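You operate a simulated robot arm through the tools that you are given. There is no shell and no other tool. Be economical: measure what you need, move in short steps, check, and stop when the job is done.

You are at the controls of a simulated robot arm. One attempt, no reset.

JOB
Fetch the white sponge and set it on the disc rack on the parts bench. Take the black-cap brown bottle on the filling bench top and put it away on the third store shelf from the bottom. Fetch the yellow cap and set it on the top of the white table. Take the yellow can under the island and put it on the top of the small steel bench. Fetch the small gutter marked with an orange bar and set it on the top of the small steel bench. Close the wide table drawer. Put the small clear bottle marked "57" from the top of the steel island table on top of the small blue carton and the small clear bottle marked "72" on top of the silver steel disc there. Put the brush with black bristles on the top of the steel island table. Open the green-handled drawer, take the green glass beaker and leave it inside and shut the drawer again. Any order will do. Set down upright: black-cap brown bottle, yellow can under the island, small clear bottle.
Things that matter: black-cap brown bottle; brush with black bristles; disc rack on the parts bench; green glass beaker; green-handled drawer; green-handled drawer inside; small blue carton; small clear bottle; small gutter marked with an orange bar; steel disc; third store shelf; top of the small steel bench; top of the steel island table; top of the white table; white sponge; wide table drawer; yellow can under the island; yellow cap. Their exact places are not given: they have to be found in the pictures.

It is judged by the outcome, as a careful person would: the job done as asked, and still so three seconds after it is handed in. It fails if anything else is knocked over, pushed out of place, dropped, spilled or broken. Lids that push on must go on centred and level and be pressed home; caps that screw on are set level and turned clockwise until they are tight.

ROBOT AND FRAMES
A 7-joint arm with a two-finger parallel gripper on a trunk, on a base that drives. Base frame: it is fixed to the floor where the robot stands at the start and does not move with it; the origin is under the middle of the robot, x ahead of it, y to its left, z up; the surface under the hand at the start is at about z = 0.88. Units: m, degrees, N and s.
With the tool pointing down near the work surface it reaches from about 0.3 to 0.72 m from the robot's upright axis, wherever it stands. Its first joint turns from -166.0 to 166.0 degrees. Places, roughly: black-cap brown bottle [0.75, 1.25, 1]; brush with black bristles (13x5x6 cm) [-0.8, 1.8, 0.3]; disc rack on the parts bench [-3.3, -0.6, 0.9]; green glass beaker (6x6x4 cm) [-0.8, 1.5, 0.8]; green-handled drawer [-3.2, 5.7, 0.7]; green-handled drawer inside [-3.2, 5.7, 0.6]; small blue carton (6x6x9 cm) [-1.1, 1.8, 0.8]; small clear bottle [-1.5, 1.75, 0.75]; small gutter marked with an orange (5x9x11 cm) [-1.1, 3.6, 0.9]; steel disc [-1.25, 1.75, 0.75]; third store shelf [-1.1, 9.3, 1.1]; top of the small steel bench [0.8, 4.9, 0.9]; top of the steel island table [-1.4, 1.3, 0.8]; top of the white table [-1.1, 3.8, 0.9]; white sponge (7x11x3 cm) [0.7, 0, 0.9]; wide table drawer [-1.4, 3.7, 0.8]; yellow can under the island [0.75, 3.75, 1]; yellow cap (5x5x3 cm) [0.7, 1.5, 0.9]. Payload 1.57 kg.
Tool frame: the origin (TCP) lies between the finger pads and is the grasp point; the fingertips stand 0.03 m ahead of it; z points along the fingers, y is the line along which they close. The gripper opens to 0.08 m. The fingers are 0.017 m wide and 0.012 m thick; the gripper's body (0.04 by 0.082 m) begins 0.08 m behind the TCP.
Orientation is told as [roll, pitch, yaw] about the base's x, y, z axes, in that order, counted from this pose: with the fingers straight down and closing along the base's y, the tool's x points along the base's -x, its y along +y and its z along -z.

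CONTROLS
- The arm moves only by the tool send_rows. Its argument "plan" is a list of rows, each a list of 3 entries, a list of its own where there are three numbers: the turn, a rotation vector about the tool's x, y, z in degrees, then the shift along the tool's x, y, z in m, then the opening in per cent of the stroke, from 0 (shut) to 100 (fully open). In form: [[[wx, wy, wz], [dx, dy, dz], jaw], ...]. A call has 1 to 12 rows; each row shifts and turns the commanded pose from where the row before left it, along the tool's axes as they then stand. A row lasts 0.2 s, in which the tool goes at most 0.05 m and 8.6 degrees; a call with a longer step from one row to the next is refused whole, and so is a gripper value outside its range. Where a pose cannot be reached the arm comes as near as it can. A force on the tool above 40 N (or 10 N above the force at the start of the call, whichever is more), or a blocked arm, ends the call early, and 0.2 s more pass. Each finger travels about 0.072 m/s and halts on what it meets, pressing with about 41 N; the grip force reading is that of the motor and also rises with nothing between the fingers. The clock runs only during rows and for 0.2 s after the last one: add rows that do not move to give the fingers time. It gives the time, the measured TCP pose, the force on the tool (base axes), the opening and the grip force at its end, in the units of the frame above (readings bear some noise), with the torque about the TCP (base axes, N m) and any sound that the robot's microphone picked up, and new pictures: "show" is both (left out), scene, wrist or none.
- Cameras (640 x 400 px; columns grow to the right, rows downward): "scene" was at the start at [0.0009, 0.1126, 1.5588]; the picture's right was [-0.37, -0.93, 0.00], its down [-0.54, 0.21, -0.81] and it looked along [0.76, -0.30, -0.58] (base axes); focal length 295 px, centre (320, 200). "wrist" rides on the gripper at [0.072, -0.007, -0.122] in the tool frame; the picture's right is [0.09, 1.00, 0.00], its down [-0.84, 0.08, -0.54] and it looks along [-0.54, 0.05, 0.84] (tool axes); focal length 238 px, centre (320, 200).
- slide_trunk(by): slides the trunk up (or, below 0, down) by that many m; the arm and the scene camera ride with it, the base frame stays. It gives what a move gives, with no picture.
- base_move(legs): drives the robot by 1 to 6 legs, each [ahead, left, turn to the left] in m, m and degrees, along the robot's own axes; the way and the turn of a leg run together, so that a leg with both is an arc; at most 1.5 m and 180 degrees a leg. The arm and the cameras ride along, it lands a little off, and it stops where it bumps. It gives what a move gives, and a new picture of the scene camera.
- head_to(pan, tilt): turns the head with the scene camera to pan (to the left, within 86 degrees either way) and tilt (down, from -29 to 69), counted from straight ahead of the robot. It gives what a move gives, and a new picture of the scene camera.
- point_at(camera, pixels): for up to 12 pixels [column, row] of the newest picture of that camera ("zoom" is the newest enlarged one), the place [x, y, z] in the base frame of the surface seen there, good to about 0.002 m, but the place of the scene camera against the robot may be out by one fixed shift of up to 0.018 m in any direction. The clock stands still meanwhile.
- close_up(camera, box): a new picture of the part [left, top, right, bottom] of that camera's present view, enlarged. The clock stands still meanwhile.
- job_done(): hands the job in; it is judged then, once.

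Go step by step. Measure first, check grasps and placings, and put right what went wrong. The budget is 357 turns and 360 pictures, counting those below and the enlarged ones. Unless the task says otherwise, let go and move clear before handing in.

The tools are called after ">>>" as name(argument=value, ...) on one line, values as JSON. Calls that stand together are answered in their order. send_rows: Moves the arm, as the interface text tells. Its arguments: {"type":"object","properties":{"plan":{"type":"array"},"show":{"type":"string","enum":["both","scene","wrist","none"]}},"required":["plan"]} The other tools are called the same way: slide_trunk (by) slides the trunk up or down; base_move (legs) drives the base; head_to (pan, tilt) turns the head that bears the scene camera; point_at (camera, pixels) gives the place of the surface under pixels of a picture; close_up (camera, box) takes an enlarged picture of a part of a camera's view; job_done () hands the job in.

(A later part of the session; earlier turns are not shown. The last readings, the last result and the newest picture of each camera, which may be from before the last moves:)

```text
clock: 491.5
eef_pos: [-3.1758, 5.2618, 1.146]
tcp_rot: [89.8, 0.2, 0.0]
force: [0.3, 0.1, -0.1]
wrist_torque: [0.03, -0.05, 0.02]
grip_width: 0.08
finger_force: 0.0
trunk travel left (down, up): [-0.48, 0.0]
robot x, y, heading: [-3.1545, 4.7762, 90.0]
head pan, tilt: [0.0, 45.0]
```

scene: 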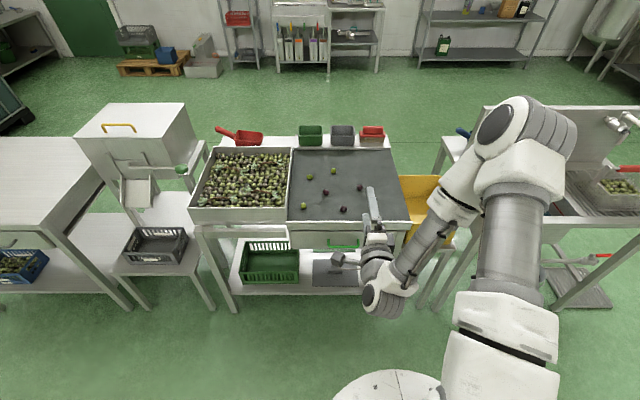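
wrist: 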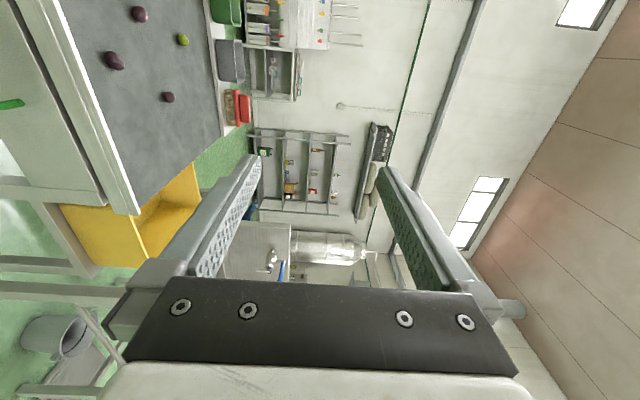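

Tool is horizontal with vertical closing. I lower the trunk to handle height.

>>> slide_trunk(by=-0.4)

>>> slide_trunk(by=-0.043)

>>> send_rows(plan=[[[0, 0, 0], [0.02, 0, 0.03], 100], [[0, 0, 0], [0, 0, 0.04], 100], [[0, 0, 0], [0, 0, 0], 100]])

```text
clock: 495.4
eef_pos: [-3.1757, 5.2618, 0.7459]
tcp_rot: [89.7, 0.0, 0.0]
force: [0.1, -0.3, -0.2]
wrist_torque: [0.02, 0.02, 0.0]
grip_width: 0.08
finger_force: 0.0
trunk travel left (down, up): [-0.08, 0.4]
robot x, y, heading: [-3.1548, 4.7787, 89.9]
head pan, tilt: [0.0, 45.0]
```

```text
clock: 496.2
eef_pos: [-3.1779, 5.2628, 0.7037]
tcp_rot: [89.8, 0.0, -0.1]
force: [0.0, -0.1, 0.6]
wrist_torque: [0.0, -0.01, -0.02]
grip_width: 0.0801
finger_force: 0.1
trunk travel left (down, up): [-0.037, 0.443]
robot x, y, heading: [-3.1531, 4.7782, 89.9]
head pan, tilt: [0.0, 45.0]
```

```text
clock: 497.0
eef_pos: [-3.1944, 5.331, 0.7012]
tcp_rot: [89.7, -0.1, 0.0]
force: [0.3, 0.2, 0.8]
wrist_torque: [-0.02, 0.02, 0.03]
grip_width: 0.08
finger_force: 0.1
trunk travel left (down, up): [-0.037, 0.443]
robot x, y, heading: [-3.1552, 4.7758, 90.1]
head pan, tilt: [0.0, 45.0]
```

scene: 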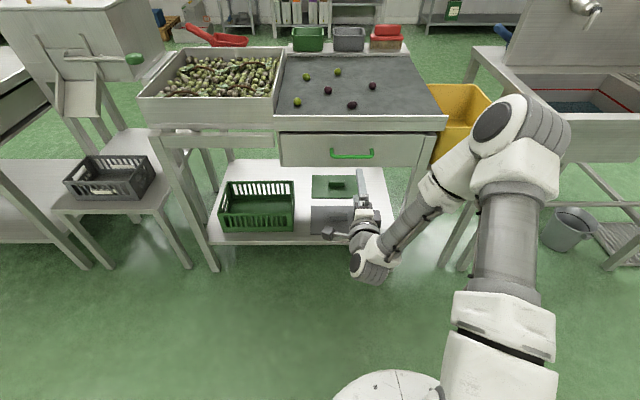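
wrist: 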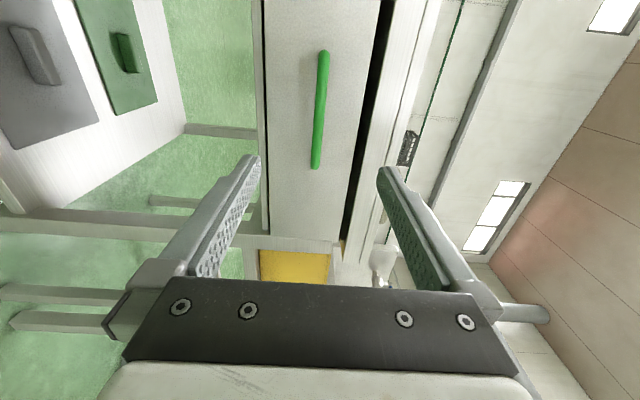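

>>> point_at(camera="wrist", pixels=[[323, 60], [320, 110], [317, 160], [300, 110], [345, 110], [350, 60], [260, 110], [378, 110]])

```text
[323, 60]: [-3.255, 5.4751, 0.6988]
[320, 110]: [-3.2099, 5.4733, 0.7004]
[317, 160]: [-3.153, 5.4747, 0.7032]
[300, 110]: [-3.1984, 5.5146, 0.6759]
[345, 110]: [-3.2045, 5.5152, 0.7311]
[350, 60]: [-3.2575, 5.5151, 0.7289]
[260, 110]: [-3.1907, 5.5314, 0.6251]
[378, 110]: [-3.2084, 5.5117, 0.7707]
```

Bar front y 5.474, z 0.7005. I advance 14 cm and close.

>>> send_rows(plan=[[[0, 0, 0], [0.008, 0, 0.04], 100], [[0, 0, 0], [0, 0, 0.045], 100], [[0, 0, 0], [0, 0, 0.04], 100], [[0, 0, 0], [0, 0, 0.016], 100], [[0, 0, 0], [0, 0, 0], 100]], show="wrist")

>>> send_rows(plan=[[[0, 0, 0], [0, 0, 0], 60], [[0, 0, 0], [0, 0, 0], 30], [[0, 0, 0], [0, 0, 0], 0], [[0, 0, 0], [0, 0, 0], 0], [[0, 0, 0], [0, 0, 0], 0], [[0, 0, 0], [0, 0, 0], 0]], show="wrist")

```text
clock: 498.2
eef_pos: [-3.2069, 5.4746, 0.7015]
tcp_rot: [89.7, 0.0, 0.1]
force: [-0.1, -0.3, 0.5]
wrist_torque: [0.01, 0.01, 0.01]
grip_width: 0.0799
finger_force: 0.1
trunk travel left (down, up): [-0.037, 0.443]
robot x, y, heading: [-3.1577, 4.7782, 89.9]
head pan, tilt: [0.0, 45.0]
```

wrist: 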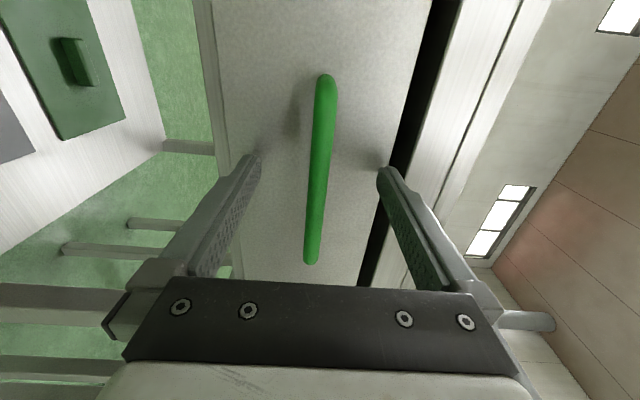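

```text
clock: 499.6
eef_pos: [-3.2062, 5.4753, 0.6999]
tcp_rot: [89.5, 0.0, 0.1]
force: [0.7, -1.6, -10.0]
wrist_torque: [-0.01, -0.02, 0.18]
grip_width: 0.0117
finger_force: 28.9
trunk travel left (down, up): [-0.037, 0.443]
robot x, y, heading: [-3.1523, 4.7787, 89.7]
head pan, tilt: [0.0, 45.0]
```

wrist: 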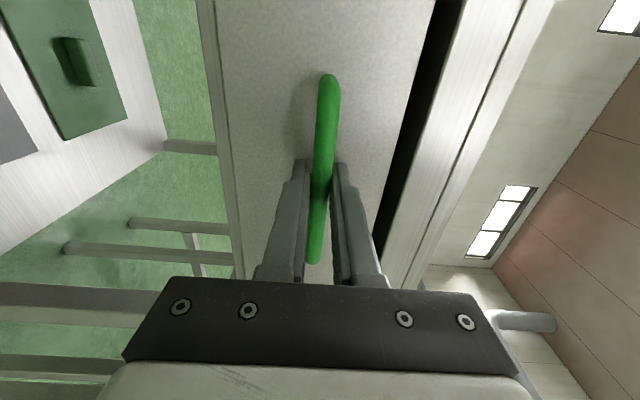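

Bar gripped (0.0117). I pull the drawer out 20 cm.

>>> send_rows(plan=[[[0, 0, 0], [0, 0, -0.02], 0], [[0, 0, 0], [0, 0, -0.03], 0], [[0, 0, 0], [0, 0, -0.04], 0], [[0, 0, 0], [0, 0, -0.04], 0], [[0, 0, 0], [0, 0, -0.04], 0], [[0, 0, 0], [0, 0, -0.03], 0], [[0, 0, 0], [0, 0, 0], 0]])

```text
clock: 501.2
eef_pos: [-3.2065, 5.2722, 0.7003]
tcp_rot: [89.1, 0.0, 0.3]
force: [-9.7, -0.9, -29.7]
wrist_torque: [-0.14, -0.01, 0.14]
grip_width: 0.0119
finger_force: 29.0
trunk travel left (down, up): [-0.037, 0.443]
robot x, y, heading: [-3.1555, 4.7816, 90.0]
head pan, tilt: [0.0, 45.0]
```

scene: 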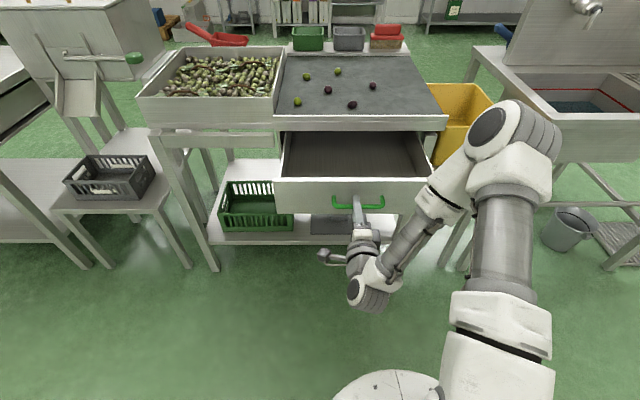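
wrist: 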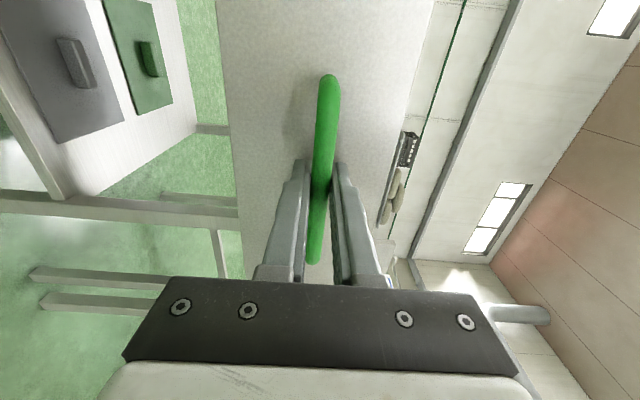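

Drawer is open and empty. I release, back off, and measure its interior.

>>> send_rows(plan=[[[0, 0, 0], [0, 0, 0], 50], [[0, 0, 0], [0, 0, 0], 100], [[0, 0, 0], [0, 0, 0], 100], [[0, 0, 0], [0, 0, 0], 100]], show="none")

>>> base_move(legs=[[-0.2, 0, 0]])

>>> point_at(camera="scene", pixels=[[280, 170], [430, 172], [290, 135], [415, 135], [350, 160], [350, 150], [350, 175], [350, 180], [350, 190], [300, 165], [400, 165]])

```text
clock: 502.2
eef_pos: [-3.2047, 5.2736, 0.7024]
tcp_rot: [89.6, 0.1, 0.0]
force: [-0.3, -1.5, 0.6]
wrist_torque: [0.01, 0.0, -0.03]
grip_width: 0.0802
finger_force: 0.0
trunk travel left (down, up): [-0.037, 0.443]
robot x, y, heading: [-3.1537, 4.7734, 90.2]
head pan, tilt: [0.0, 45.0]
```

```text
clock: 504.2
eef_pos: [-3.2035, 5.0715, 0.7018]
tcp_rot: [89.8, -0.1, -0.1]
force: [0.0, 0.0, 0.3]
wrist_torque: [0.01, 0.0, 0.01]
grip_width: 0.0801
finger_force: 0.1
trunk travel left (down, up): [-0.037, 0.443]
robot x, y, heading: [-3.1551, 4.5773, 90.0]
head pan, tilt: [0.0, 45.0]
```

scene: 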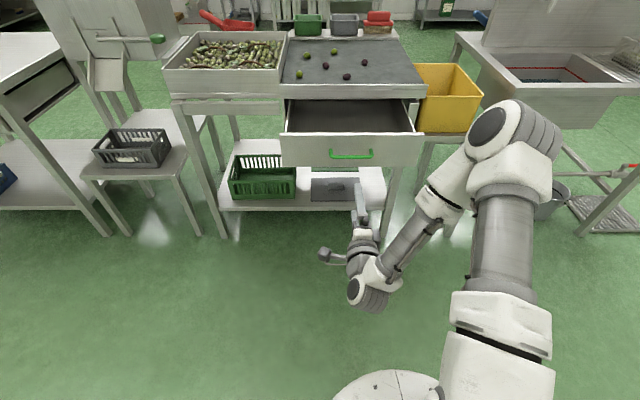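

```text
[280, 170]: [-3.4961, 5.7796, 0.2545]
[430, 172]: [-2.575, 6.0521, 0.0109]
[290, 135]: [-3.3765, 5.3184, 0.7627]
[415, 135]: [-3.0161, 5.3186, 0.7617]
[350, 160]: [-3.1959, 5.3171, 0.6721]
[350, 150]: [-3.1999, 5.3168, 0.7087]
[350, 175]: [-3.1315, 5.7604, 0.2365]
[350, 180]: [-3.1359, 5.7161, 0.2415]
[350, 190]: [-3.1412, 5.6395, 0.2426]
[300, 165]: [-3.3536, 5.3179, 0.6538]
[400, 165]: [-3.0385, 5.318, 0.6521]
```

The drawer interior spans y≈5.33–5.5. Now back for the beaker: raise the trunk and restore the tool to vertical.

>>> slide_trunk(by=0.4)

>>> send_rows(plan=[[[0, 0, -8.2], [0, 0, 0], 100], [[0, 0, -8.2], [0, 0, 0], 100], [[0, 0, -8.2], [0, 0, 0], 100], [[0, 0, -8.2], [0, 0, 0], 100], [[0, 0, -8.2], [0, 0, 0], 100], [[0, 0, -8.2], [0, 0, 0], 100], [[0, 0, -8.2], [0, 0, 0], 100], [[0, 0, -8.2], [0, 0, 0], 100], [[0, 0, -8.2], [0, 0, 0], 100], [[0, 0, -8.2], [0, 0, 0], 100], [[0, 0, -8], [0, 0, 0], 100]], show="none")

>>> send_rows(plan=[[[0, 8.2, 0], [0, 0, 0], 100], [[0, 8.2, 0], [0, 0, 0], 100], [[0, 8.2, 0], [0, 0, 0], 100], [[0, 8.2, 0], [0, 0, 0], 100], [[0, 8.2, 0], [0, 0, 0], 100], [[0, 8.2, 0], [0, 0, 0], 100], [[0, 8.2, 0], [0, 0, 0], 100], [[0, 8.2, 0], [0, 0, 0], 100], [[0, 8.2, 0], [0, 0, 0], 100], [[0, 8.2, 0], [0, 0, 0], 100], [[0, 8, 0], [0, 0, 0], 100], [[0, 0, 0], [0.03, 0, 0], 100]], show="none")

>>> base_move(legs=[[0, 0, -90], [0, -1.03, 0], [0, -1.02, 0], [1.45, 0, 0], [1.45, 0, 0]])

```text
clock: 508.0
eef_pos: [-3.2037, 5.0728, 1.1035]
tcp_rot: [89.7, 0.0, -0.2]
force: [-0.5, 0.6, -1.0]
wrist_torque: [0.02, -0.01, -0.04]
grip_width: 0.0798
finger_force: 0.1
trunk travel left (down, up): [-0.437, 0.043]
robot x, y, heading: [-3.1521, 4.5764, 89.7]
head pan, tilt: [0.0, 45.0]
```

```text
clock: 510.4
eef_pos: [-3.2038, 5.0731, 1.1024]
tcp_rot: [-23.0, -89.5, 112.7]
force: [-0.6, 0.0, 0.4]
wrist_torque: [0.04, 0.01, 0.01]
grip_width: 0.0803
finger_force: 0.0
trunk travel left (down, up): [-0.437, 0.043]
robot x, y, heading: [-3.1513, 4.577, 89.5]
head pan, tilt: [0.0, 45.0]
```

```text
clock: 513.0
eef_pos: [-3.2031, 5.0439, 1.1032]
tcp_rot: [0.0, 0.4, 89.9]
force: [-0.2, -0.1, -0.5]
wrist_torque: [0.04, 0.02, -0.02]
grip_width: 0.08
finger_force: 0.0
trunk travel left (down, up): [-0.437, 0.043]
robot x, y, heading: [-3.1533, 4.5765, 89.5]
head pan, tilt: [0.0, 45.0]
```

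```text
clock: 532.6
eef_pos: [-2.693, 2.6493, 1.1032]
tcp_rot: [0.1, 0.3, -1.2]
force: [-0.1, 0.5, 1.0]
wrist_torque: [-0.02, 0.01, 0.0]
grip_width: 0.0802
finger_force: 0.0
trunk travel left (down, up): [-0.437, 0.043]
robot x, y, heading: [-3.1619, 2.6083, -0.9]
head pan, tilt: [0.0, 45.0]
stopped in leg 3: the robot was blocked; the commanded pose is now the measured one
```

scene: 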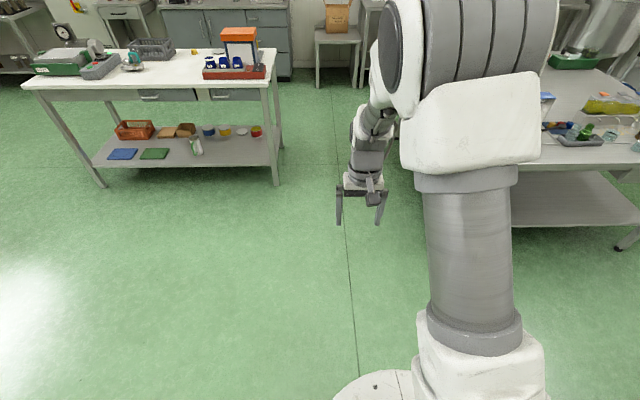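

Blocked by the steel table to the south. I look to the right to check it.

>>> head_to(pan=-80, tilt=30)

>>> point_at(camera="scene", pixels=[[320, 300], [200, 300], [450, 300], [320, 380]])

```text
clock: 534.1
eef_pos: [-2.6929, 2.6495, 1.1036]
tcp_rot: [0.0, 0.2, -1.2]
force: [0.2, -0.1, 0.4]
wrist_torque: [-0.01, 0.0, 0.0]
grip_width: 0.0802
finger_force: 0.0
trunk travel left (down, up): [-0.437, 0.043]
robot x, y, heading: [-3.1603, 2.6095, -1.2]
head pan, tilt: [-80.0, 30.0]
```

scene: 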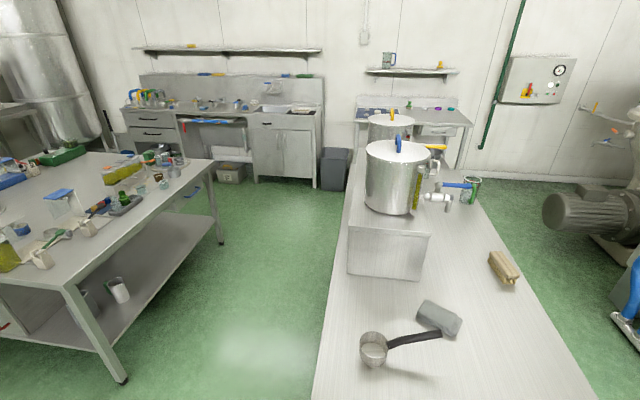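

```text
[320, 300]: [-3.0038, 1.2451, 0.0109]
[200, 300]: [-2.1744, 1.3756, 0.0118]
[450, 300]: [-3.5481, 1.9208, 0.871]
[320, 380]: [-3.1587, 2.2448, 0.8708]
```

Nothing disturbed. I continue east along y≈2.62.

>>> base_move(legs=[[0, 0.05, 1.2], [1.45, -0.05, 0], [1.45, -0.05, 0], [0, -1.08, 0], [0, 0, 180]])

>>> head_to(pan=0, tilt=45)

```text
clock: 571.7
eef_pos: [-0.7063, 1.4283, 1.1029]
tcp_rot: [0.0, 0.3, 179.6]
force: [-0.2, 0.5, -0.2]
wrist_torque: [0.02, -0.01, 0.01]
grip_width: 0.0799
finger_force: 0.1
trunk travel left (down, up): [-0.437, 0.043]
robot x, y, heading: [-0.237, 1.4753, 179.9]
head pan, tilt: [-80.0, 30.0]
```

scene: 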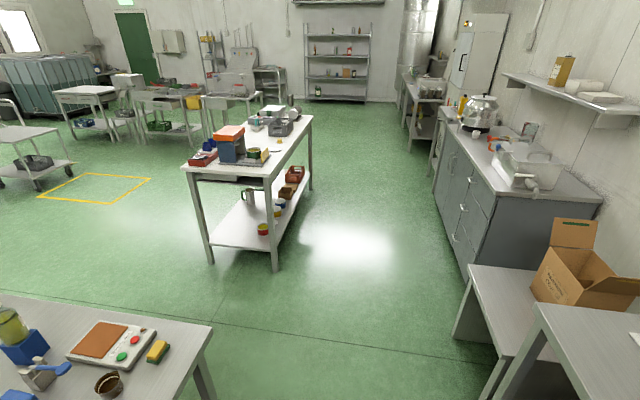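

```text
clock: 573.2
eef_pos: [-0.7056, 1.427, 1.1026]
tcp_rot: [0.0, 0.3, 179.6]
force: [0.3, -1.6, 0.4]
wrist_torque: [-0.03, -0.02, 0.0]
grip_width: 0.08
finger_force: 0.1
trunk travel left (down, up): [-0.437, 0.043]
robot x, y, heading: [-0.2374, 1.4778, 179.6]
head pan, tilt: [0.0, 45.0]
```

scene: 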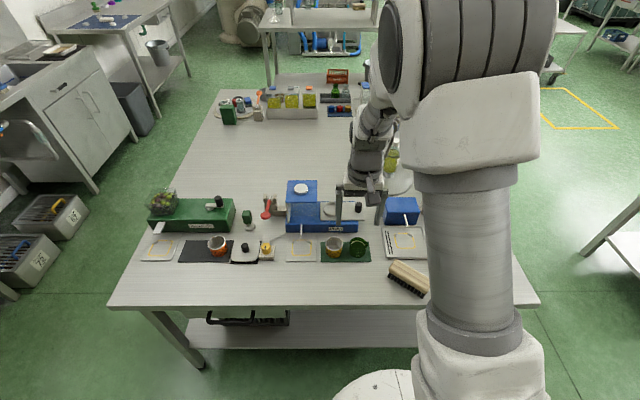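

The beaker is at (360,246). I look with the wrist camera.

>>> close_up(camera="wrist", box=[160, 60, 480, 260])

>>> close_up(camera="scene", box=[310, 220, 390, 270])

```text
2.00 times, centred on (320, 160) of wrist
```

zoom: 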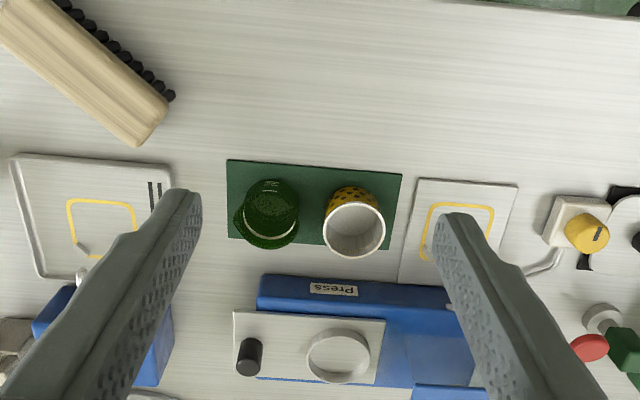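

```text
8.00 times, centred on (350, 245) of scene
```

zoom: 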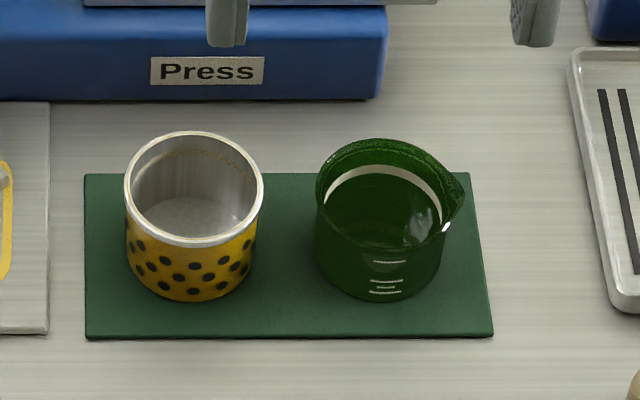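

>>> point_at(camera="zoom", pixels=[[380, 145], [380, 165], [318, 190], [440, 200], [465, 195], [380, 295], [380, 240], [262, 190], [380, 100], [380, 335], [195, 132], [380, 120]])

>>> close_up(camera="wrist", box=[250, 120, 380, 200])

```text
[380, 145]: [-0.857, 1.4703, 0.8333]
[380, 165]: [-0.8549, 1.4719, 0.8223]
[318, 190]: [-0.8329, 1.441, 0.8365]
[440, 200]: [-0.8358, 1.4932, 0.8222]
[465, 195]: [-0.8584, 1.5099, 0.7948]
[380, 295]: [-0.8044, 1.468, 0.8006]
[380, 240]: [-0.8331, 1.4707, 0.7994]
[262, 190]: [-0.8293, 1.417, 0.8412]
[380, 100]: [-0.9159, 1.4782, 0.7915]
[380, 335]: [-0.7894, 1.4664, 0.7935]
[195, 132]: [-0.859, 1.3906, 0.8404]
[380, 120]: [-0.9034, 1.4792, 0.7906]
```

```text
4.92 times, centred on (315, 160) of wrist
```

zoom: 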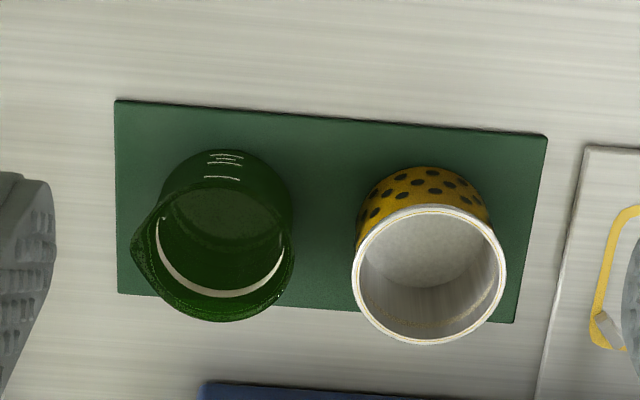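

>>> point_at(camera="zoom", pixels=[[293, 255], [222, 318], [160, 220], [135, 240], [220, 190], [222, 150], [355, 265], [430, 340], [505, 280], [430, 208], [210, 385], [222, 240]])

```text
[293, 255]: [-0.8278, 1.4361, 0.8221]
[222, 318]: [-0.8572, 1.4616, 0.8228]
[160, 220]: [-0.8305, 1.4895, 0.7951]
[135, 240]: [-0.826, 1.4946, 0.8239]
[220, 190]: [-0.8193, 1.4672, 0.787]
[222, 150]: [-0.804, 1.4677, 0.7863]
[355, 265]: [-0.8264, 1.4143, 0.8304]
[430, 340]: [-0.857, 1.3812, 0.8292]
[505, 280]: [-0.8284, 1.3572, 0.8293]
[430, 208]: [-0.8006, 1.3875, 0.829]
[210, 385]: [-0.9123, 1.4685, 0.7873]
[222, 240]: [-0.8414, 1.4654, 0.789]
```

Beaker centre (-0.8295,1.464), rim 0.823. The gap to the cup is small in y, so I'll close along x: rotate the tool 90° and hover.

>>> send_rows(plan=[[[0, 0, -8.2], [0, 0, 0], 100], [[0, 0, -8.2], [0, 0, 0], 100], [[0, 0, -8.2], [0, 0, 0], 100], [[0, 0, -8.2], [0, 0, 0], 100], [[0, 0, -8.2], [0, 0, 0], 100], [[0, 0, -8.2], [0, 0, 0], 100], [[0, 0, -8.2], [0, 0, 0], 100], [[0, 0, -8.2], [0, 0, 0], 100], [[0, 0, -8.2], [0, 0, 0], 100], [[0, 0, -8.2], [0, 0, 0], 100], [[0, 0, -8], [0, 0, 0], 100], [[0, 0, 0], [0, 0, 0], 100]], show="none")

>>> send_rows(plan=[[[0, 0, 0], [0.012, -0.041, 0], 100], [[0, 0, 0], [0.012, -0.041, 0.02], 100], [[0, 0, 0], [0.013, -0.042, 0.02], 100], [[0, 0, 0], [0, 0, 0.04], 100], [[0, 0, 0], [0, 0, 0], 100]])

```text
clock: 575.8
eef_pos: [-0.7054, 1.4278, 1.1034]
tcp_rot: [0.3, 0.0, -90.2]
force: [-0.7, 0.1, -0.4]
wrist_torque: [-0.01, 0.02, -0.02]
grip_width: 0.0798
finger_force: 0.0
trunk travel left (down, up): [-0.437, 0.043]
robot x, y, heading: [-0.2384, 1.4766, 180.0]
head pan, tilt: [0.0, 45.0]
```

```text
clock: 577.0
eef_pos: [-0.8287, 1.4676, 1.0213]
tcp_rot: [0.3, 0.0, -90.3]
force: [0.7, 1.0, 0.5]
wrist_torque: [0.03, 0.02, 0.0]
grip_width: 0.0797
finger_force: 0.1
trunk travel left (down, up): [-0.437, 0.043]
robot x, y, heading: [-0.238, 1.4759, 179.9]
head pan, tilt: [0.0, 45.0]
```

scene: 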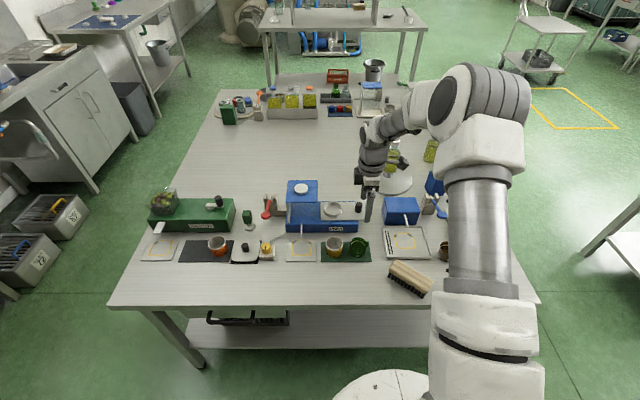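
wrist: 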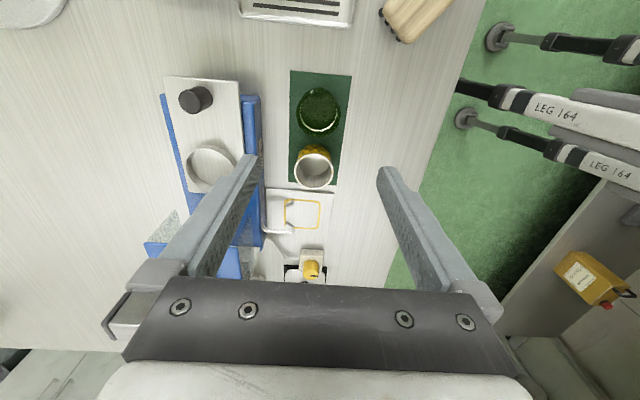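

>>> close_up(camera="wrist", box=[270, 70, 370, 200])

>>> point_at(camera="wrist", pixels=[[298, 110], [341, 110], [319, 89], [319, 130], [319, 110], [262, 110], [314, 148]])

```text
3.08 times, centred on (320, 135) of wrist
```

zoom: 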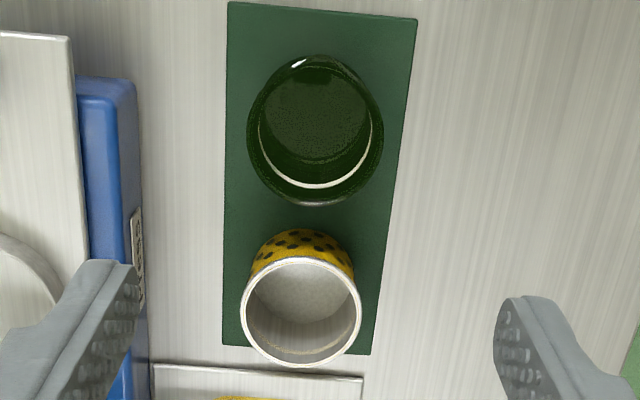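

```text
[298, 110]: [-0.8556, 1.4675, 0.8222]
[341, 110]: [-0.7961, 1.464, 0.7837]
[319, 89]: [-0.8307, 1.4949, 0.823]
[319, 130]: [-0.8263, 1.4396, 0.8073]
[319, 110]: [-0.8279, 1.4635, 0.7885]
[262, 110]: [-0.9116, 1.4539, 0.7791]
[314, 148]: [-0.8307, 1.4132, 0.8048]
```

Aligned. I descend and close gently on the beaker.

>>> send_rows(plan=[[[0, 0, 0], [-0.003, 0.0007, 0.03], 100], [[0, 0, 0], [0, 0, 0.045], 100], [[0, 0, 0], [0, 0, 0.045], 100], [[0, 0, 0], [0, 0, 0.045], 100], [[0, 0, 0], [0, 0, 0.041], 100], [[0, 0, 0], [0, 0, 0], 100]], show="wrist")

>>> send_rows(plan=[[[0, 0, 0], [0, 0, 0], 85], [[0, 0, 0], [0, 0, 0], 75], [[0, 0, 0], [0, 0, 0], 65], [[0, 0, 0], [0, 0, 0], 60], [[0, 0, 0], [0, 0, 0], 60], [[0, 0, 0], [0, 0, 0], 60]], show="wrist")

```text
clock: 578.4
eef_pos: [-0.829, 1.4619, 0.8167]
tcp_rot: [0.3, 0.0, -90.3]
force: [-0.5, -0.2, 0.0]
wrist_torque: [0.03, -0.02, 0.01]
grip_width: 0.0798
finger_force: 0.0
trunk travel left (down, up): [-0.437, 0.043]
robot x, y, heading: [-0.2395, 1.4785, 179.7]
head pan, tilt: [0.0, 45.0]
```

wrist: 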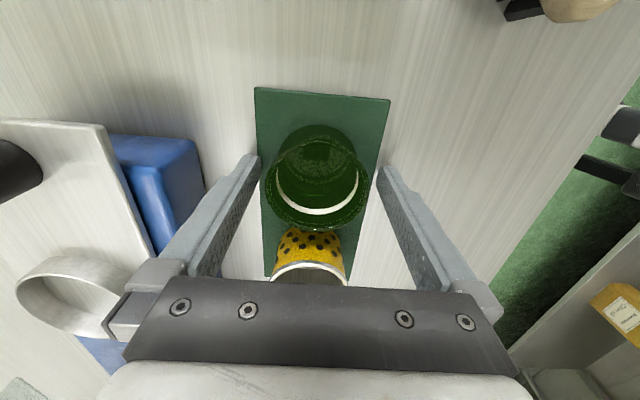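

```text
clock: 579.8
eef_pos: [-0.8285, 1.4609, 0.8169]
tcp_rot: [0.2, 0.0, -90.3]
force: [-0.3, 0.7, 0.8]
wrist_torque: [-0.02, 0.03, -0.02]
grip_width: 0.0547
finger_force: 41.1
trunk travel left (down, up): [-0.437, 0.043]
robot x, y, heading: [-0.2389, 1.4769, 179.9]
head pan, tilt: [0.0, 45.0]
```

wrist: 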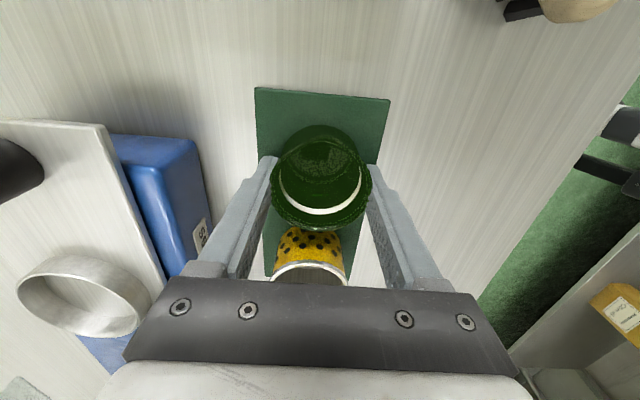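

Gripped (0.0547). I lift, retract and drive back to the drawer.

>>> send_rows(plan=[[[0, 0, 0], [0, 0, -0.03], 60], [[0, 0, 0], [0, 0, -0.045], 60], [[0, 0, 0], [0, 0, -0.045], 60], [[0, 0, 0], [0, 0, -0.045], 60], [[0, 0, 0], [0, 0, -0.045], 60], [[0, 0, 0], [0, 0, -0.045], 60], [[0, 0, 0], [0, 0.04, -0.02], 60], [[0, 0, 0], [0, 0.045, 0], 60], [[0, 0, 0], [0, 0.045, 0], 60], [[0, 0, 0], [0, 0.04, 0], 60], [[0, 0, 0], [0, 0, 0], 60]], show="wrist")

>>> base_move(legs=[[0, -1.17, 0], [1.45, 0, 0], [1.45, 0, 0]])

```text
clock: 582.2
eef_pos: [-0.6579, 1.4595, 1.0943]
tcp_rot: [0.3, 0.0, -90.3]
force: [-0.1, -1.1, -0.5]
wrist_torque: [-0.01, 0.0, -0.04]
grip_width: 0.0548
finger_force: 40.5
trunk travel left (down, up): [-0.437, 0.043]
robot x, y, heading: [-0.241, 1.4774, 179.9]
head pan, tilt: [0.0, 45.0]
```

wrist: 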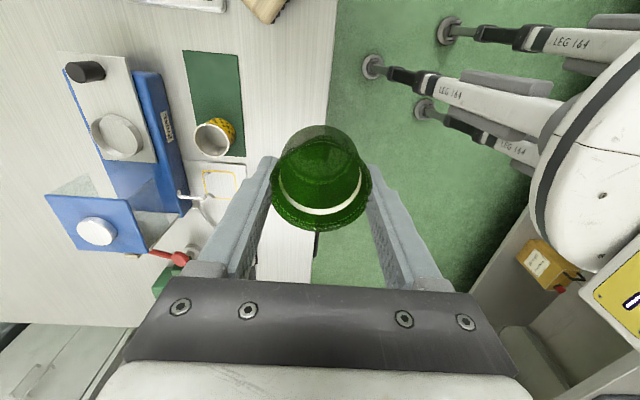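

```text
clock: 609.7
eef_pos: [-3.5484, 2.6865, 1.0938]
tcp_rot: [0.3, 0.0, -90.6]
force: [0.1, -0.7, 0.0]
wrist_torque: [-0.01, 0.0, 0.01]
grip_width: 0.0545
finger_force: 40.4
trunk travel left (down, up): [-0.437, 0.043]
robot x, y, heading: [-3.1288, 2.6956, 179.2]
head pan, tilt: [0.0, 45.0]
```

scene: 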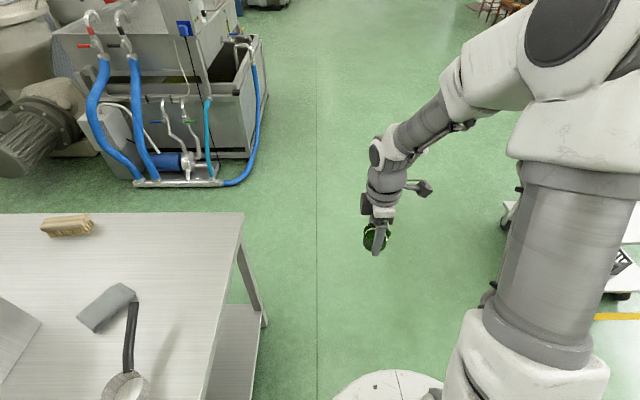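

>>> base_move(legs=[[0, 0, -89.2], [1.1, 0, 0], [1.04, 0, 0]])

>>> head_to(pan=0, tilt=50)

```text
clock: 629.0
eef_pos: [-3.0493, 5.2497, 1.0942]
tcp_rot: [0.3, 0.0, 177.6]
force: [-0.2, -0.4, -0.7]
wrist_torque: [0.0, -0.01, 0.0]
grip_width: 0.0546
finger_force: 41.0
trunk travel left (down, up): [-0.437, 0.043]
robot x, y, heading: [-3.0485, 4.8308, 87.4]
head pan, tilt: [0.0, 45.0]
```

scene: 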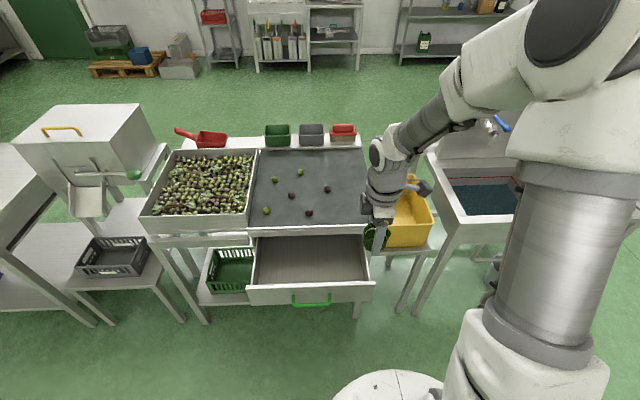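

```text
clock: 629.6
eef_pos: [-3.0498, 5.2497, 1.0945]
tcp_rot: [0.3, 0.0, 177.6]
force: [0.5, -0.4, -1.2]
wrist_torque: [0.03, 0.0, 0.01]
grip_width: 0.0547
finger_force: 41.3
trunk travel left (down, up): [-0.437, 0.043]
robot x, y, heading: [-3.0456, 4.8329, 87.8]
head pan, tilt: [0.0, 50.0]
```

scene: 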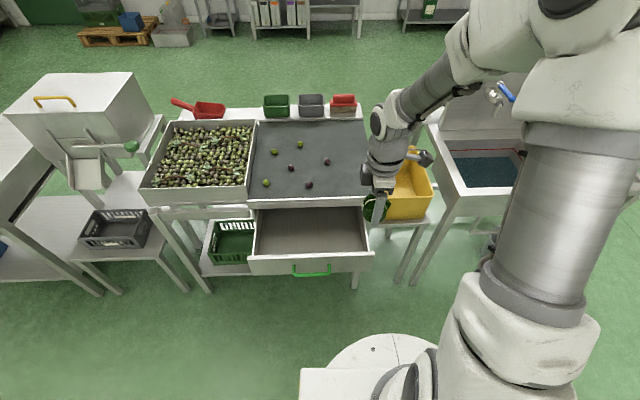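

>>> base_move(legs=[[0, 0.14, 2.3]])

>>> point_at(camera="scene", pixels=[[330, 235], [330, 215], [330, 250], [290, 235], [370, 235], [330, 225], [330, 262], [330, 257]])

```text
clock: 631.3
eef_pos: [-3.2039, 5.2524, 1.0946]
tcp_rot: [0.3, 0.0, 179.7]
force: [-0.5, 0.5, -1.4]
wrist_torque: [0.0, 0.01, 0.0]
grip_width: 0.0548
finger_force: 41.1
trunk travel left (down, up): [-0.437, 0.043]
robot x, y, heading: [-3.1894, 4.8335, 89.8]
head pan, tilt: [0.0, 50.0]
```

scene: 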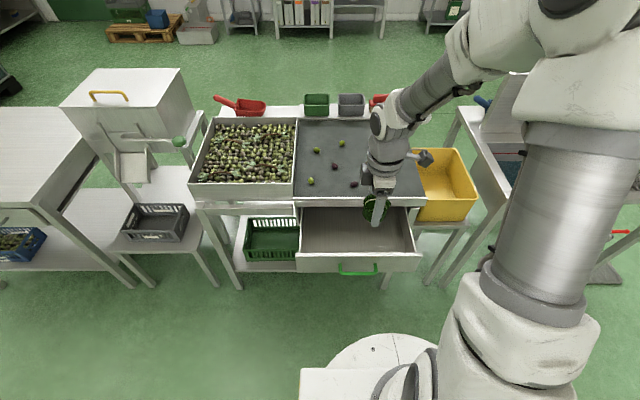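

```text
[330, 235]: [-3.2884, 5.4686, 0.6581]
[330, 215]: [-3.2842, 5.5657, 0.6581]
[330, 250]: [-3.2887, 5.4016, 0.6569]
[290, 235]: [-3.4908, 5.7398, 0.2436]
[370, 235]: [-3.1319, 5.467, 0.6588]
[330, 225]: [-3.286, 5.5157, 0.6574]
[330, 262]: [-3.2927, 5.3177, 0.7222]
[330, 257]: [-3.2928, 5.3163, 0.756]
```

Drawer floor z≈0.6455. I move over the opening (y≈5.41), lower the trunk, then look.

>>> send_rows(plan=[[[0, 0, 0], [0, -0.04, 0], 60], [[0, 0, 0], [0, -0.04, 0], 60], [[0, 0, 0], [0, -0.04, 0], 60], [[0, 0, 0], [0, -0.038, 0], 60], [[0, 0, 0], [0, 0, 0], 60]], show="none")

>>> slide_trunk(by=-0.28)

>>> send_rows(plan=[[[0, 0, 0], [0, 0, 0.02], 60], [[0, 0, 0], [0, 0, 0], 60]])

```text
clock: 632.5
eef_pos: [-3.2043, 5.4115, 1.0917]
tcp_rot: [0.3, 0.1, 179.6]
force: [-0.7, -0.6, -1.3]
wrist_torque: [-0.01, -0.02, -0.03]
grip_width: 0.0545
finger_force: 40.6
trunk travel left (down, up): [-0.437, 0.043]
robot x, y, heading: [-3.1852, 4.8331, 89.9]
head pan, tilt: [0.0, 50.0]
```

```text
clock: 635.4
eef_pos: [-3.2049, 5.4122, 0.8122]
tcp_rot: [0.4, 0.0, 179.7]
force: [-0.1, 0.5, -0.9]
wrist_torque: [-0.03, -0.01, 0.0]
grip_width: 0.0546
finger_force: 40.8
trunk travel left (down, up): [-0.157, 0.323]
robot x, y, heading: [-3.1896, 4.8347, 89.7]
head pan, tilt: [0.0, 50.0]
```

```text
clock: 636.0
eef_pos: [-3.2045, 5.4112, 0.7899]
tcp_rot: [0.3, 0.0, 179.7]
force: [0.4, 0.1, -0.8]
wrist_torque: [-0.01, -0.02, 0.0]
grip_width: 0.0549
finger_force: 41.2
trunk travel left (down, up): [-0.157, 0.323]
robot x, y, heading: [-3.1905, 4.8329, 89.7]
head pan, tilt: [0.0, 50.0]
```

scene: 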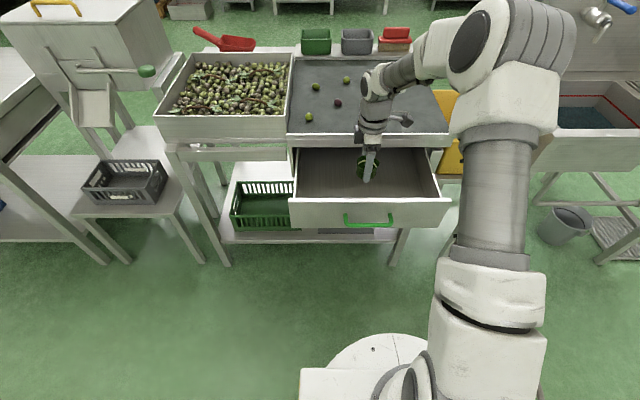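
wrist: 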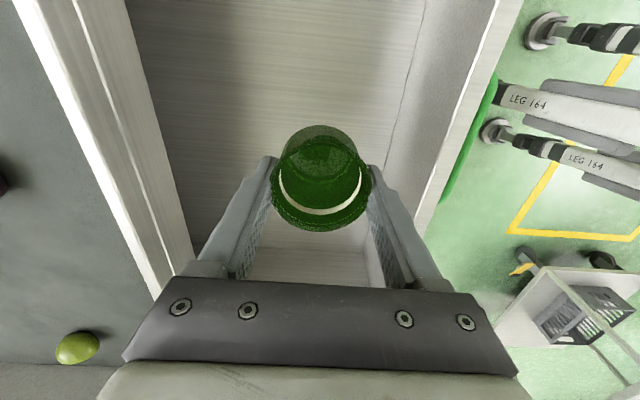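

Clearances are fine. I lower into the drawer.

>>> send_rows(plan=[[[0, 0, 0], [0, 0, 0.04], 60], [[0, 0, 0], [0, 0, 0.04], 60], [[0, 0, 0], [0, 0, 0.02], 60], [[0, 0, 0], [0, 0, 0.006], 60], [[0, 0, 0], [0, 0, 0], 60]], show="wrist")

>>> send_rows(plan=[[[0, 0, 0], [0, 0, 0.0015], 60], [[0, 0, 0], [0, 0, 0], 60]], show="none")

```text
clock: 637.2
eef_pos: [-3.2028, 5.4111, 0.6842]
tcp_rot: [0.3, 0.0, 179.8]
force: [0.5, -0.9, -1.5]
wrist_torque: [0.0, 0.0, -0.01]
grip_width: 0.0548
finger_force: 41.2
trunk travel left (down, up): [-0.157, 0.323]
robot x, y, heading: [-3.1902, 4.8334, 89.9]
head pan, tilt: [0.0, 50.0]
```

wrist: 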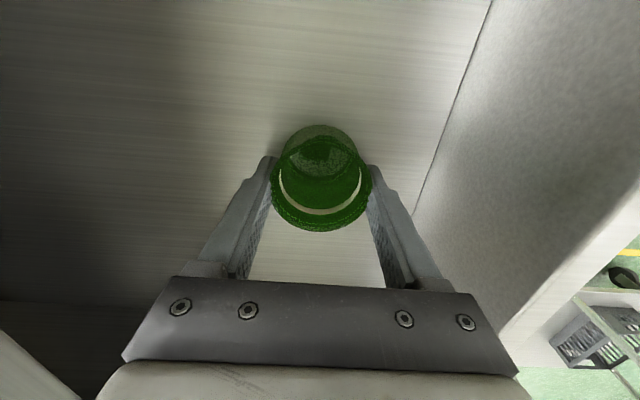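

```text
clock: 637.8
eef_pos: [-3.2045, 5.4106, 0.685]
tcp_rot: [0.3, 0.1, 179.7]
force: [0.4, 0.0, -0.2]
wrist_torque: [0.02, 0.0, -0.04]
grip_width: 0.055
finger_force: 40.7
trunk travel left (down, up): [-0.157, 0.323]
robot x, y, heading: [-3.1855, 4.8351, 89.9]
head pan, tilt: [0.0, 50.0]
```

>>> send_rows(plan=[[[0, 0, 0], [0, 0, 0.0015], 60], [[0, 0, 0], [0, 0, 0], 60]], show="none")

>>> send_rows(plan=[[[0, 0, 0], [0, 0, 0.0015], 60], [[0, 0, 0], [0, 0, 0], 60]], show="none")

```text
clock: 638.4
eef_pos: [-3.2042, 5.4102, 0.6827]
tcp_rot: [0.2, -0.1, 179.7]
force: [1.0, 0.3, -0.6]
wrist_torque: [0.04, 0.0, 0.02]
grip_width: 0.0548
finger_force: 41.2
trunk travel left (down, up): [-0.157, 0.323]
robot x, y, heading: [-3.1892, 4.8357, 89.8]
head pan, tilt: [0.0, 50.0]
```

```text
clock: 639.0
eef_pos: [-3.2039, 5.4109, 0.6815]
tcp_rot: [0.4, 0.0, 179.8]
force: [0.9, 0.2, -0.7]
wrist_torque: [0.0, -0.01, -0.02]
grip_width: 0.0549
finger_force: 41.4
trunk travel left (down, up): [-0.157, 0.323]
robot x, y, heading: [-3.1869, 4.8358, 89.7]
head pan, tilt: [0.0, 50.0]
```

>>> send_rows(plan=[[[0, 0, 0], [0, 0, 0.0015], 60], [[0, 0, 0], [0, 0, 0], 60]], show="none")

>>> send_rows(plan=[[[0, 0, 0], [0, 0, 0.0015], 60], [[0, 0, 0], [0, 0, 0], 60]], show="wrist")

```text
clock: 639.6
eef_pos: [-3.2038, 5.41, 0.6792]
tcp_rot: [0.2, 0.0, 179.7]
force: [0.0, -0.9, 4.0]
wrist_torque: [-0.16, -0.06, 0.03]
grip_width: 0.0548
finger_force: 41.1
trunk travel left (down, up): [-0.157, 0.323]
robot x, y, heading: [-3.1928, 4.8346, 89.8]
head pan, tilt: [0.0, 50.0]
```

```text
clock: 640.2
eef_pos: [-3.2044, 5.4107, 0.681]
tcp_rot: [0.0, -0.1, 179.8]
force: [2.4, -0.3, 14.4]
wrist_torque: [-0.24, -0.14, 0.02]
grip_width: 0.0545
finger_force: 41.0
trunk travel left (down, up): [-0.157, 0.323]
robot x, y, heading: [-3.1874, 4.8325, 89.6]
head pan, tilt: [0.0, 50.0]
```

wrist: 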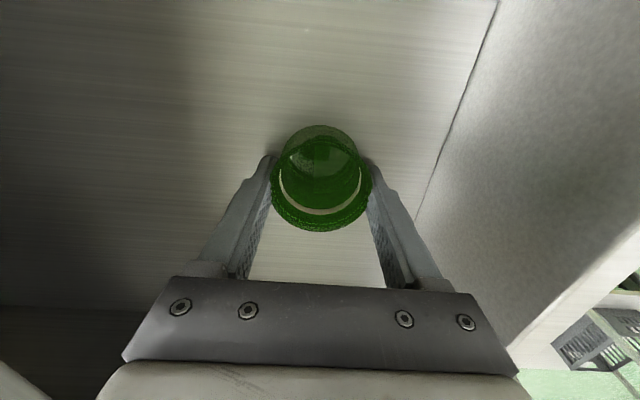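

Beaker is on the drawer floor. I release (ease 1.5 mm) and rise straight up.

>>> send_rows(plan=[[[0, 0, 0], [0, 0, -0.0015], 60], [[0, 0, 0], [0, 0, 0], 80], [[0, 0, 0], [0, 0, 0], 95], [[0, 0, 0], [0, 0, 0], 95], [[0, 0, 0], [0, 0, -0.03], 95], [[0, 0, 0], [0, 0, -0.045], 95], [[0, 0, 0], [0, 0, -0.045], 95], [[0, 0, 0], [0, 0, -0.045], 95], [[0, 0, 0], [0, 0, -0.03], 95], [[0, 0, 0], [0, 0, 0], 95]])

```text
clock: 642.4
eef_pos: [-3.204, 5.4105, 0.8773]
tcp_rot: [0.4, 0.0, 179.7]
force: [-0.7, 0.0, -0.2]
wrist_torque: [0.01, 0.02, -0.04]
grip_width: 0.0761
finger_force: 0.0
trunk travel left (down, up): [-0.157, 0.323]
robot x, y, heading: [-3.1903, 4.8339, 89.7]
head pan, tilt: [0.0, 50.0]
```

scene: 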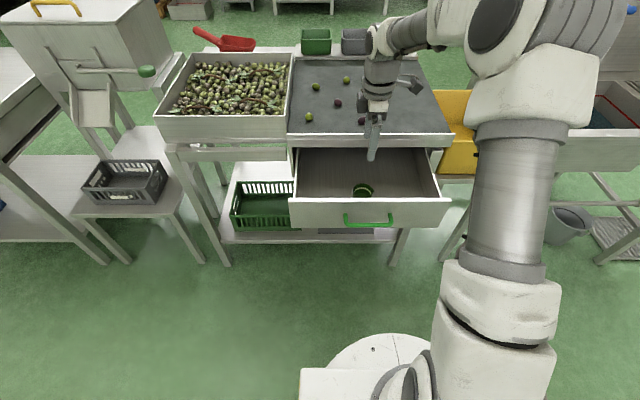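
wrist: 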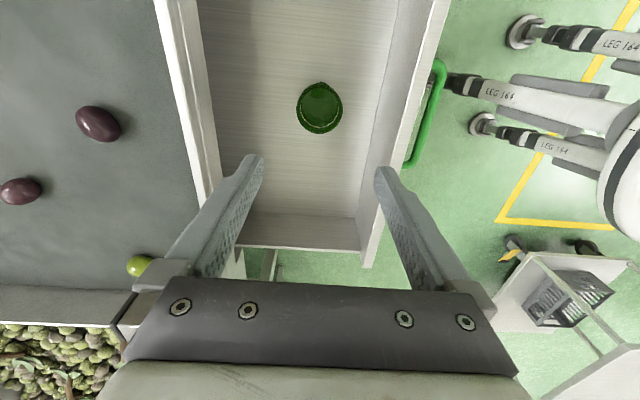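

The beaker stands in the drawer. I retract to in front of the handle, close the fingers, lower and push the drawer shut via the handle bar.

>>> send_rows(plan=[[[0, 0, 0], [0, 0.04, 0], 0], [[0, 0, 0], [0, 0.045, 0], 0], [[0, 0, 0], [0, 0.045, 0], 0], [[0, 0, 0], [0, 0.045, 0], 0], [[0, 0, 0], [0, 0.035, 0], 0], [[0, 0, 0], [0, 0, 0.045], 0], [[0, 0, 0], [0, 0, 0.045], 0], [[0, 0, 0], [0, 0, 0.045], 0], [[0, 0, 0], [0, 0, 0.037], 0], [[0, 0, 0], [0, 0, 0], 0]])

```text
clock: 644.6
eef_pos: [-3.2064, 5.1988, 0.7055]
tcp_rot: [0.4, -0.1, 179.7]
force: [0.9, -0.5, -0.9]
wrist_torque: [0.03, -0.01, -0.01]
grip_width: 0.0
finger_force: 21.6
trunk travel left (down, up): [-0.157, 0.323]
robot x, y, heading: [-3.1898, 4.8344, 89.9]
head pan, tilt: [0.0, 50.0]
```

scene: 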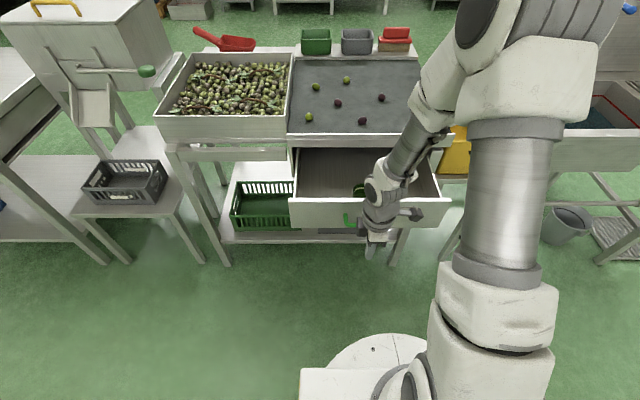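
wrist: 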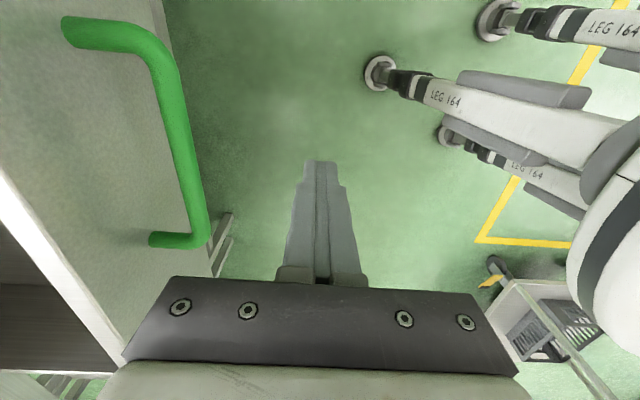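

I push in gentle steps.

>>> send_rows(plan=[[[0, 0, 0], [0, -0.025, 0], 0], [[0, 0, 0], [0, -0.025, 0], 0], [[0, 0, 0], [0, -0.012, 0], 0], [[0, 0, 0], [0, -0.014, 0], 0], [[0, 0, 0], [0, -0.018, 0], 0], [[0, 0, 0], [0, -0.02, 0], 0], [[0, 0, 0], [0, -0.02, 0], 0], [[0, 0, 0], [0, -0.02, 0], 0], [[0, 0, 0], [0, -0.02, 0], 0], [[0, 0, 0], [0, -0.02, 0], 0], [[0, 0, 0], [0, 0, 0], 0]])

```text
clock: 647.0
eef_pos: [-3.2048, 5.3955, 0.7014]
tcp_rot: [0.3, 0.0, 179.6]
force: [0.5, 0.1, 0.3]
wrist_torque: [-0.02, 0.01, -0.02]
grip_width: 0.0001
finger_force: 21.5
trunk travel left (down, up): [-0.157, 0.323]
robot x, y, heading: [-3.191, 4.8347, 89.8]
head pan, tilt: [0.0, 50.0]
```

scene: 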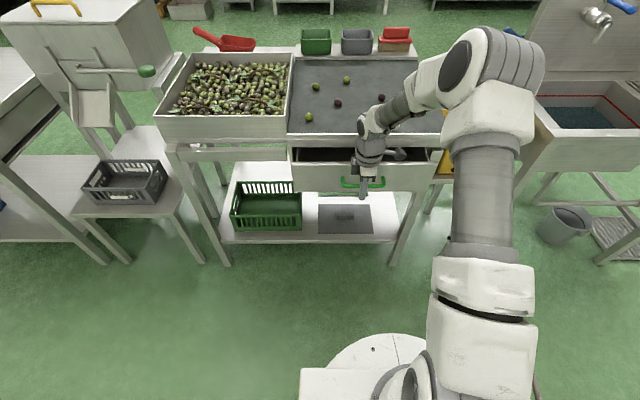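
wrist: 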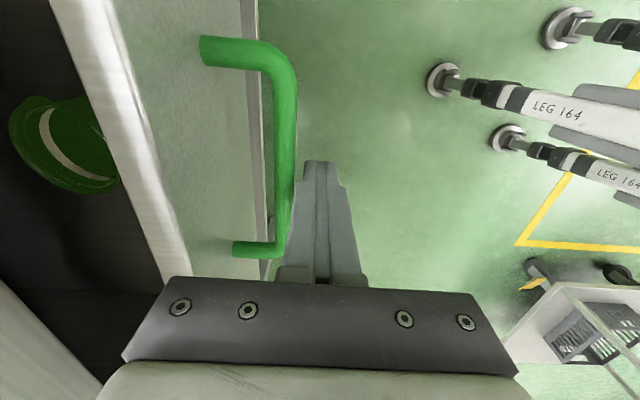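

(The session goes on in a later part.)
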